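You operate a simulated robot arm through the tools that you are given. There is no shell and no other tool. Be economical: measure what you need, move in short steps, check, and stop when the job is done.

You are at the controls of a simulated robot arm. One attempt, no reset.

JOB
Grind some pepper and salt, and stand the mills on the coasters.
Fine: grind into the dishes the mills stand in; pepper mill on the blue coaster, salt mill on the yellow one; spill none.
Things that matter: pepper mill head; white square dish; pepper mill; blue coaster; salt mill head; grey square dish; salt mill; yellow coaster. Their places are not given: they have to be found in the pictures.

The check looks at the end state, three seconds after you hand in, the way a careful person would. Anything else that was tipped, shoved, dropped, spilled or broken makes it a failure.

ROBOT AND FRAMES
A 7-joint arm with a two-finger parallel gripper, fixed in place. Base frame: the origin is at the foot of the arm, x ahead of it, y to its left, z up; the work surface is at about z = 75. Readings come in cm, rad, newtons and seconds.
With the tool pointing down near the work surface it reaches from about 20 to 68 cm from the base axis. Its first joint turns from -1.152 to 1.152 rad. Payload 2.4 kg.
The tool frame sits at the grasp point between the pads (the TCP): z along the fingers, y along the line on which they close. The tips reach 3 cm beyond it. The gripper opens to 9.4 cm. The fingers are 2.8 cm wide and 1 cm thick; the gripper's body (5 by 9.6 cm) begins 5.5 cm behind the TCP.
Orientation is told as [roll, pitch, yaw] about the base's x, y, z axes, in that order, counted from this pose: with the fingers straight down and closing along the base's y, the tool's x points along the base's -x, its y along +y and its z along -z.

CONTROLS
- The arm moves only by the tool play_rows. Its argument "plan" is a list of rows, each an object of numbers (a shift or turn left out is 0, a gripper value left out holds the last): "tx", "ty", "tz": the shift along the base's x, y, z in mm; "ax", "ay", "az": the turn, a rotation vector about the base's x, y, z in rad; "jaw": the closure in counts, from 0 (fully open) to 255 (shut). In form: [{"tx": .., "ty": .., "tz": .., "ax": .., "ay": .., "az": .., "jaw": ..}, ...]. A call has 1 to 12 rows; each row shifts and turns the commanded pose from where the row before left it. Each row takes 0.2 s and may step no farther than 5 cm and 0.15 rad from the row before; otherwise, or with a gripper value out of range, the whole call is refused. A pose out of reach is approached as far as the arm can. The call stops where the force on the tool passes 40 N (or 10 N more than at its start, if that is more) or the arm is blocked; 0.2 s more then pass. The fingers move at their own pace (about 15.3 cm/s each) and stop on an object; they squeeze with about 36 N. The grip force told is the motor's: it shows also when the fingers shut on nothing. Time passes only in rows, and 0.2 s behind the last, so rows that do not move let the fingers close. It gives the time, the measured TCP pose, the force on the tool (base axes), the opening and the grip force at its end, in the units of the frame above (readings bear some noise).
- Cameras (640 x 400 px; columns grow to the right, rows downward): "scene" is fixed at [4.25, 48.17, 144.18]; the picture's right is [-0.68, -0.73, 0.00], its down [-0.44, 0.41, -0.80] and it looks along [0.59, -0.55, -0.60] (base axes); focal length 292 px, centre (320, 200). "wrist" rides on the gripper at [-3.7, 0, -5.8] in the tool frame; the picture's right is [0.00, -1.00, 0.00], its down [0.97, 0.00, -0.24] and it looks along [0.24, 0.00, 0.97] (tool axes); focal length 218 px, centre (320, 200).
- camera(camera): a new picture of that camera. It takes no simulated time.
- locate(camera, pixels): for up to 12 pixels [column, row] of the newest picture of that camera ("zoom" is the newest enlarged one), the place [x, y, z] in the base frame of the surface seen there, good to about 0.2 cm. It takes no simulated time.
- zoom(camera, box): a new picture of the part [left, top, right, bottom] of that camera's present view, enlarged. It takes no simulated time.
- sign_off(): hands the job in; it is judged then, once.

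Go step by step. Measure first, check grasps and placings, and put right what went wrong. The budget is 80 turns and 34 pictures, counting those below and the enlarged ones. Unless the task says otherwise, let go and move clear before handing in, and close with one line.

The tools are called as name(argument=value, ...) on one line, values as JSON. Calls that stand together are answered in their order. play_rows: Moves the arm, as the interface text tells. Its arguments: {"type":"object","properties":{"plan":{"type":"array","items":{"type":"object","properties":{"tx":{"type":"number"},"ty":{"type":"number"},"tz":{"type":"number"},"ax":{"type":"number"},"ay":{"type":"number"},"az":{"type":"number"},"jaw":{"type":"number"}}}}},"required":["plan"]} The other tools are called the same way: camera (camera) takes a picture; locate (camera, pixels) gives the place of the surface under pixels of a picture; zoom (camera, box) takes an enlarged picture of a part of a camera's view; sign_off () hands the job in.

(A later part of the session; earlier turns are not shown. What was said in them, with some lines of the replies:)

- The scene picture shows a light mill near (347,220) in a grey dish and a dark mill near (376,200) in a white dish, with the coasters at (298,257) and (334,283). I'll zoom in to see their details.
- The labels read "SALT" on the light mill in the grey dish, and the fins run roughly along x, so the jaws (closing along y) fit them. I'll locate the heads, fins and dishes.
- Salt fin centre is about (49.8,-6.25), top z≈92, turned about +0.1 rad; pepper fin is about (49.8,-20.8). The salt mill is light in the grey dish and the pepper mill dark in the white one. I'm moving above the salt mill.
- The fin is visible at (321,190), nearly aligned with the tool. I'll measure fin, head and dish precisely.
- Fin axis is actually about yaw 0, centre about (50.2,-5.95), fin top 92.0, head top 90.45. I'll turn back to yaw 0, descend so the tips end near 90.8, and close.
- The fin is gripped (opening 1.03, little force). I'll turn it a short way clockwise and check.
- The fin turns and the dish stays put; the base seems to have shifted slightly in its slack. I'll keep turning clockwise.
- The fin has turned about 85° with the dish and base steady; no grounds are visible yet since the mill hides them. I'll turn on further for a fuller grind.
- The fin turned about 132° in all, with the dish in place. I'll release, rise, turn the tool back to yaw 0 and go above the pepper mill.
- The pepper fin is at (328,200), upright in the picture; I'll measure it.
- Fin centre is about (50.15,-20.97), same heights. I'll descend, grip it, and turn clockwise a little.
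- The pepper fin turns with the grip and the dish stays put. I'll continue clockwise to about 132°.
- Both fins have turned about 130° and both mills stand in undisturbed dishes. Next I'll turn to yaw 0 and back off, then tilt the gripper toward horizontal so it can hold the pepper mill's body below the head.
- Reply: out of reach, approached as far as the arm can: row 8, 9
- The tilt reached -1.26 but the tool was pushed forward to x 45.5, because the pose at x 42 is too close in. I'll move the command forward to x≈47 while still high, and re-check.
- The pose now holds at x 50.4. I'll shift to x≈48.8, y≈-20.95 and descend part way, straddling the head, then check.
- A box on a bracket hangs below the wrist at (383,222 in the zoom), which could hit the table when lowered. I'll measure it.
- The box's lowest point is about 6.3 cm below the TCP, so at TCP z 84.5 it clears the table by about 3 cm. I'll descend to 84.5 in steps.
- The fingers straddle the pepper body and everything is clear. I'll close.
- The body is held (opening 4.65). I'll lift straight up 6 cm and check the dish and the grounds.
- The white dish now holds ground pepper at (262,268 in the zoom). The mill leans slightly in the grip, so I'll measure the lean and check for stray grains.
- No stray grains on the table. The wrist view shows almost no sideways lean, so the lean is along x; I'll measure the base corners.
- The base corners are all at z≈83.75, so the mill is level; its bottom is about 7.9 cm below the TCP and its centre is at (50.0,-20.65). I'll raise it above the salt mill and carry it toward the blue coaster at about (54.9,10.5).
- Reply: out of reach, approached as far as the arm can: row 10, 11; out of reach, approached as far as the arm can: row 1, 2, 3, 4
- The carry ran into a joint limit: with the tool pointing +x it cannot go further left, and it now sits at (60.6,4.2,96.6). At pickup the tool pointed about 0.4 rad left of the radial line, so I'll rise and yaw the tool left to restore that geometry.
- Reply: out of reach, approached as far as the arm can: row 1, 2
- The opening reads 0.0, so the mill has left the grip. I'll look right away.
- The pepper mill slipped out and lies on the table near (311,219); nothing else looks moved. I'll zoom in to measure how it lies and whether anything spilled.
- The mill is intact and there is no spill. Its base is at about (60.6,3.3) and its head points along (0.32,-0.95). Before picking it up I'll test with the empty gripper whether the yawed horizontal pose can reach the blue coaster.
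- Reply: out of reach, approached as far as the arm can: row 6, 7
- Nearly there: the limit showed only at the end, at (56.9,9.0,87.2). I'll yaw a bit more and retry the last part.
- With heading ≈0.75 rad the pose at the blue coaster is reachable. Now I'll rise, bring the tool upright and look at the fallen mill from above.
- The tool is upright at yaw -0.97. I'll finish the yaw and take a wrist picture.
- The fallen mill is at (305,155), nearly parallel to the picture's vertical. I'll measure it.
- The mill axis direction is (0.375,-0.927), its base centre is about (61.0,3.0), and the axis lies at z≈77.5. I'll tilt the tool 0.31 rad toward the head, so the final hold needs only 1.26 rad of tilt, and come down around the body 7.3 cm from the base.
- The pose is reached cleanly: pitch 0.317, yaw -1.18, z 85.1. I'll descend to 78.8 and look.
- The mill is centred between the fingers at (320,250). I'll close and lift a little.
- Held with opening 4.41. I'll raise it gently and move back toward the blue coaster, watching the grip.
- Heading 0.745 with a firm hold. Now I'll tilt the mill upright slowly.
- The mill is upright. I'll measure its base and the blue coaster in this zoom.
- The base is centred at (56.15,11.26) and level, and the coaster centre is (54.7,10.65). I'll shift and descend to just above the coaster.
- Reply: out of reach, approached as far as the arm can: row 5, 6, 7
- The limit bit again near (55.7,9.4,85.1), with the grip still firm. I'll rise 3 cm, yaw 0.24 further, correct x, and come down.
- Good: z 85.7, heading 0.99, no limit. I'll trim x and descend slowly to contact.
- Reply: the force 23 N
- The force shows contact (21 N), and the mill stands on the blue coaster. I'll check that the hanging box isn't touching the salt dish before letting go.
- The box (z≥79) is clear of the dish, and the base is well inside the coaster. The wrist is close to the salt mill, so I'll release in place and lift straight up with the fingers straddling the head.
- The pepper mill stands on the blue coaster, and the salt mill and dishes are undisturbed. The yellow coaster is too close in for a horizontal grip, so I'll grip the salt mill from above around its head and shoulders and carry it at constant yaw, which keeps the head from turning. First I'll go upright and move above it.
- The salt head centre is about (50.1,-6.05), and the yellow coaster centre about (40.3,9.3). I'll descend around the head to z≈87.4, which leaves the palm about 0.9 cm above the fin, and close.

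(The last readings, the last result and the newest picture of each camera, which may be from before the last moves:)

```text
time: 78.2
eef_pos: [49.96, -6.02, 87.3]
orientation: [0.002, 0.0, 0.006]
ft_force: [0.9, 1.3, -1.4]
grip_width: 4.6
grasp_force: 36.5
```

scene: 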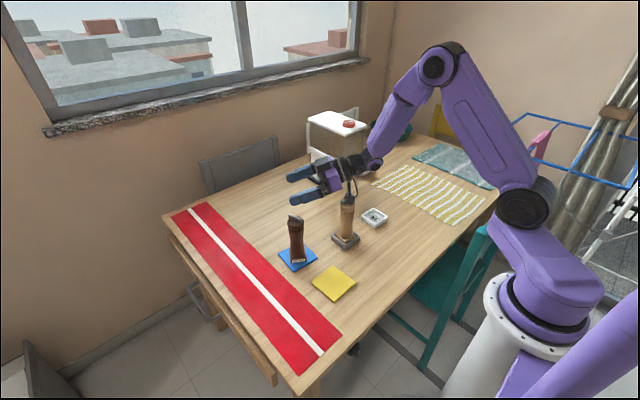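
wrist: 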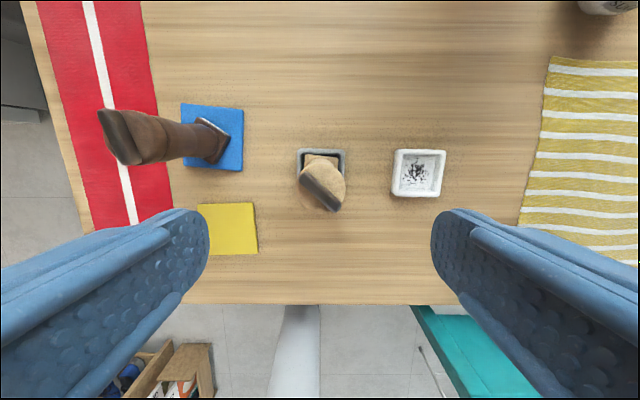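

Held at opening 4.6. I'll lift gently and check the grip.

play_rows(plan=[{"tz": 5}, {"tz": 10}, {"tz": 15}, {"tz": 20}, {"tz": 20}, {}])

zoom(camera="scene", box=[265, 160, 405, 305])

```text
time: 79.6
eef_pos: [50.19, -5.89, 94.22]
orientation: [0.001, 0.001, 0.008]
ft_force: [0.2, -0.9, -1.8]
grip_width: 4.61
grasp_force: 36.0
```

```text
2.76 times, centred on (335, 232) of scene
```

zoom: 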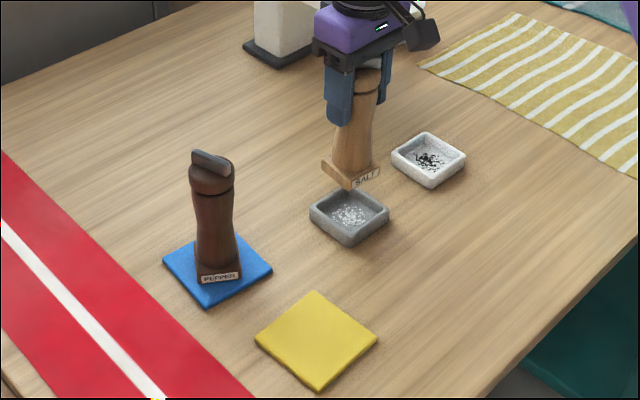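

The grey dish holds ground salt and the mill is in hand. I'll measure its base corners for level and offset.

locate(camera="zoom", pixels=[[324, 162], [350, 182], [378, 168], [324, 168], [350, 189], [379, 175], [336, 172], [365, 174], [316, 291], [378, 339], [318, 389], [256, 340]])

```text
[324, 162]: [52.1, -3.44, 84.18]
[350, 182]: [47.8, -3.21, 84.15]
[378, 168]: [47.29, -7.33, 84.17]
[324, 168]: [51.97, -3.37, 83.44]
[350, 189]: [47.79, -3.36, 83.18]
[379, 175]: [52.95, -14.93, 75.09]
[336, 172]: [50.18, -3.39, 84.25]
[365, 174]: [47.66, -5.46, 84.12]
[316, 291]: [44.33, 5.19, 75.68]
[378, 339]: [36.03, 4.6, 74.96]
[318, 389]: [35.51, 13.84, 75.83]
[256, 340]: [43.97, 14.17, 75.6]
```

The mill is level, with its base centre at (49.8,-5.5) and bottom about 11.1 cm below the TCP. I'll carry it over the yellow coaster centre (40.0,9.45) at constant yaw and lower it to just above.

play_rows(plan=[{"tz": 15}, {"tx": -14, "ty": 21}, {"tx": -14, "ty": 21}, {"tx": -14, "ty": 21}, {"tx": -14, "ty": 21}, {"tx": -14, "ty": 22}, {"tx": -14, "ty": 22}, {"tx": -14, "ty": 22}, {}, {"tz": -30}, {"tz": -30}, {"tz": -15}])

play_rows(plan=[{"tz": -4}, {"tz": -3}, {}])

```text
time: 82.2
eef_pos: [40.13, 9.01, 88.25]
orientation: [0.0, -0.001, 0.007]
ft_force: [-0.2, 0.6, -2.9]
grip_width: 4.6
grasp_force: 35.6
```

```text
time: 83.0
eef_pos: [40.25, 9.03, 87.43]
orientation: [0.002, 0.0, 0.009]
ft_force: [0.3, -0.6, -1.7]
grip_width: 4.61
grasp_force: 36.0
```

No contact yet at z 87.4. I'll lower in small steps.

play_rows(plan=[{"tz": -2}, {"tz": -2}, {}])

```text
time: 83.8
eef_pos: [40.39, 9.08, 87.18]
orientation: [0.002, -0.005, 0.008]
ft_force: [1.1, 2.6, 36.8]
grip_width: 4.61
grasp_force: 36.6
```

Contact (37 N). I'll ease off slightly and release, then rise straight up.

play_rows(plan=[{"tz": 1.5}, {}, {"jaw": 115}, {"jaw": 60}, {"jaw": 0}, {}])

play_rows(plan=[{"tz": 20}, {"tz": 40}, {"tz": 45}, {"tz": 45}, {"tz": 30, "ty": -30}, {"ty": -45}, {"ty": -45}, {}, {}])

camera(camera="scene")

```text
time: 85.2
eef_pos: [40.27, 8.91, 87.27]
orientation: [0.003, 0.002, 0.006]
ft_force: [-0.1, 0.0, -0.2]
grip_width: 9.39
grasp_force: 0.1
```

```text
time: 87.2
eef_pos: [40.26, -2.76, 105.48]
orientation: [0.002, 0.001, 0.007]
ft_force: [0.1, -0.8, 0.2]
grip_width: 9.39
grasp_force: 0.0
```

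```text
0 pictures are left
```

scene: 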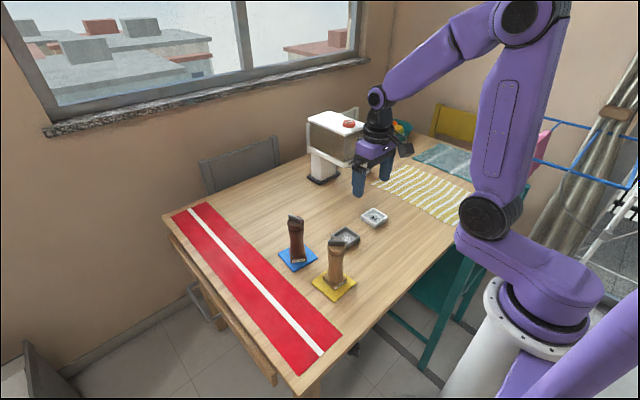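

The last picture shows the pepper mill upright on the blue coaster (297,240) and the salt mill upright on the yellow one (335,262). Both dishes are in place with their grounds, and the arm is clear, so I'm handing in.

sign_off()

```text
The job is handed in.
```

Pepper and salt are ground into their own dishes, and the mills stand on their coasters (pepper on blue, salt on yellow). One mishap: I dropped the pepper mill on the table while carrying it, then picked it up and stood it on the coaster; I saw no spill or damage in the pictures.
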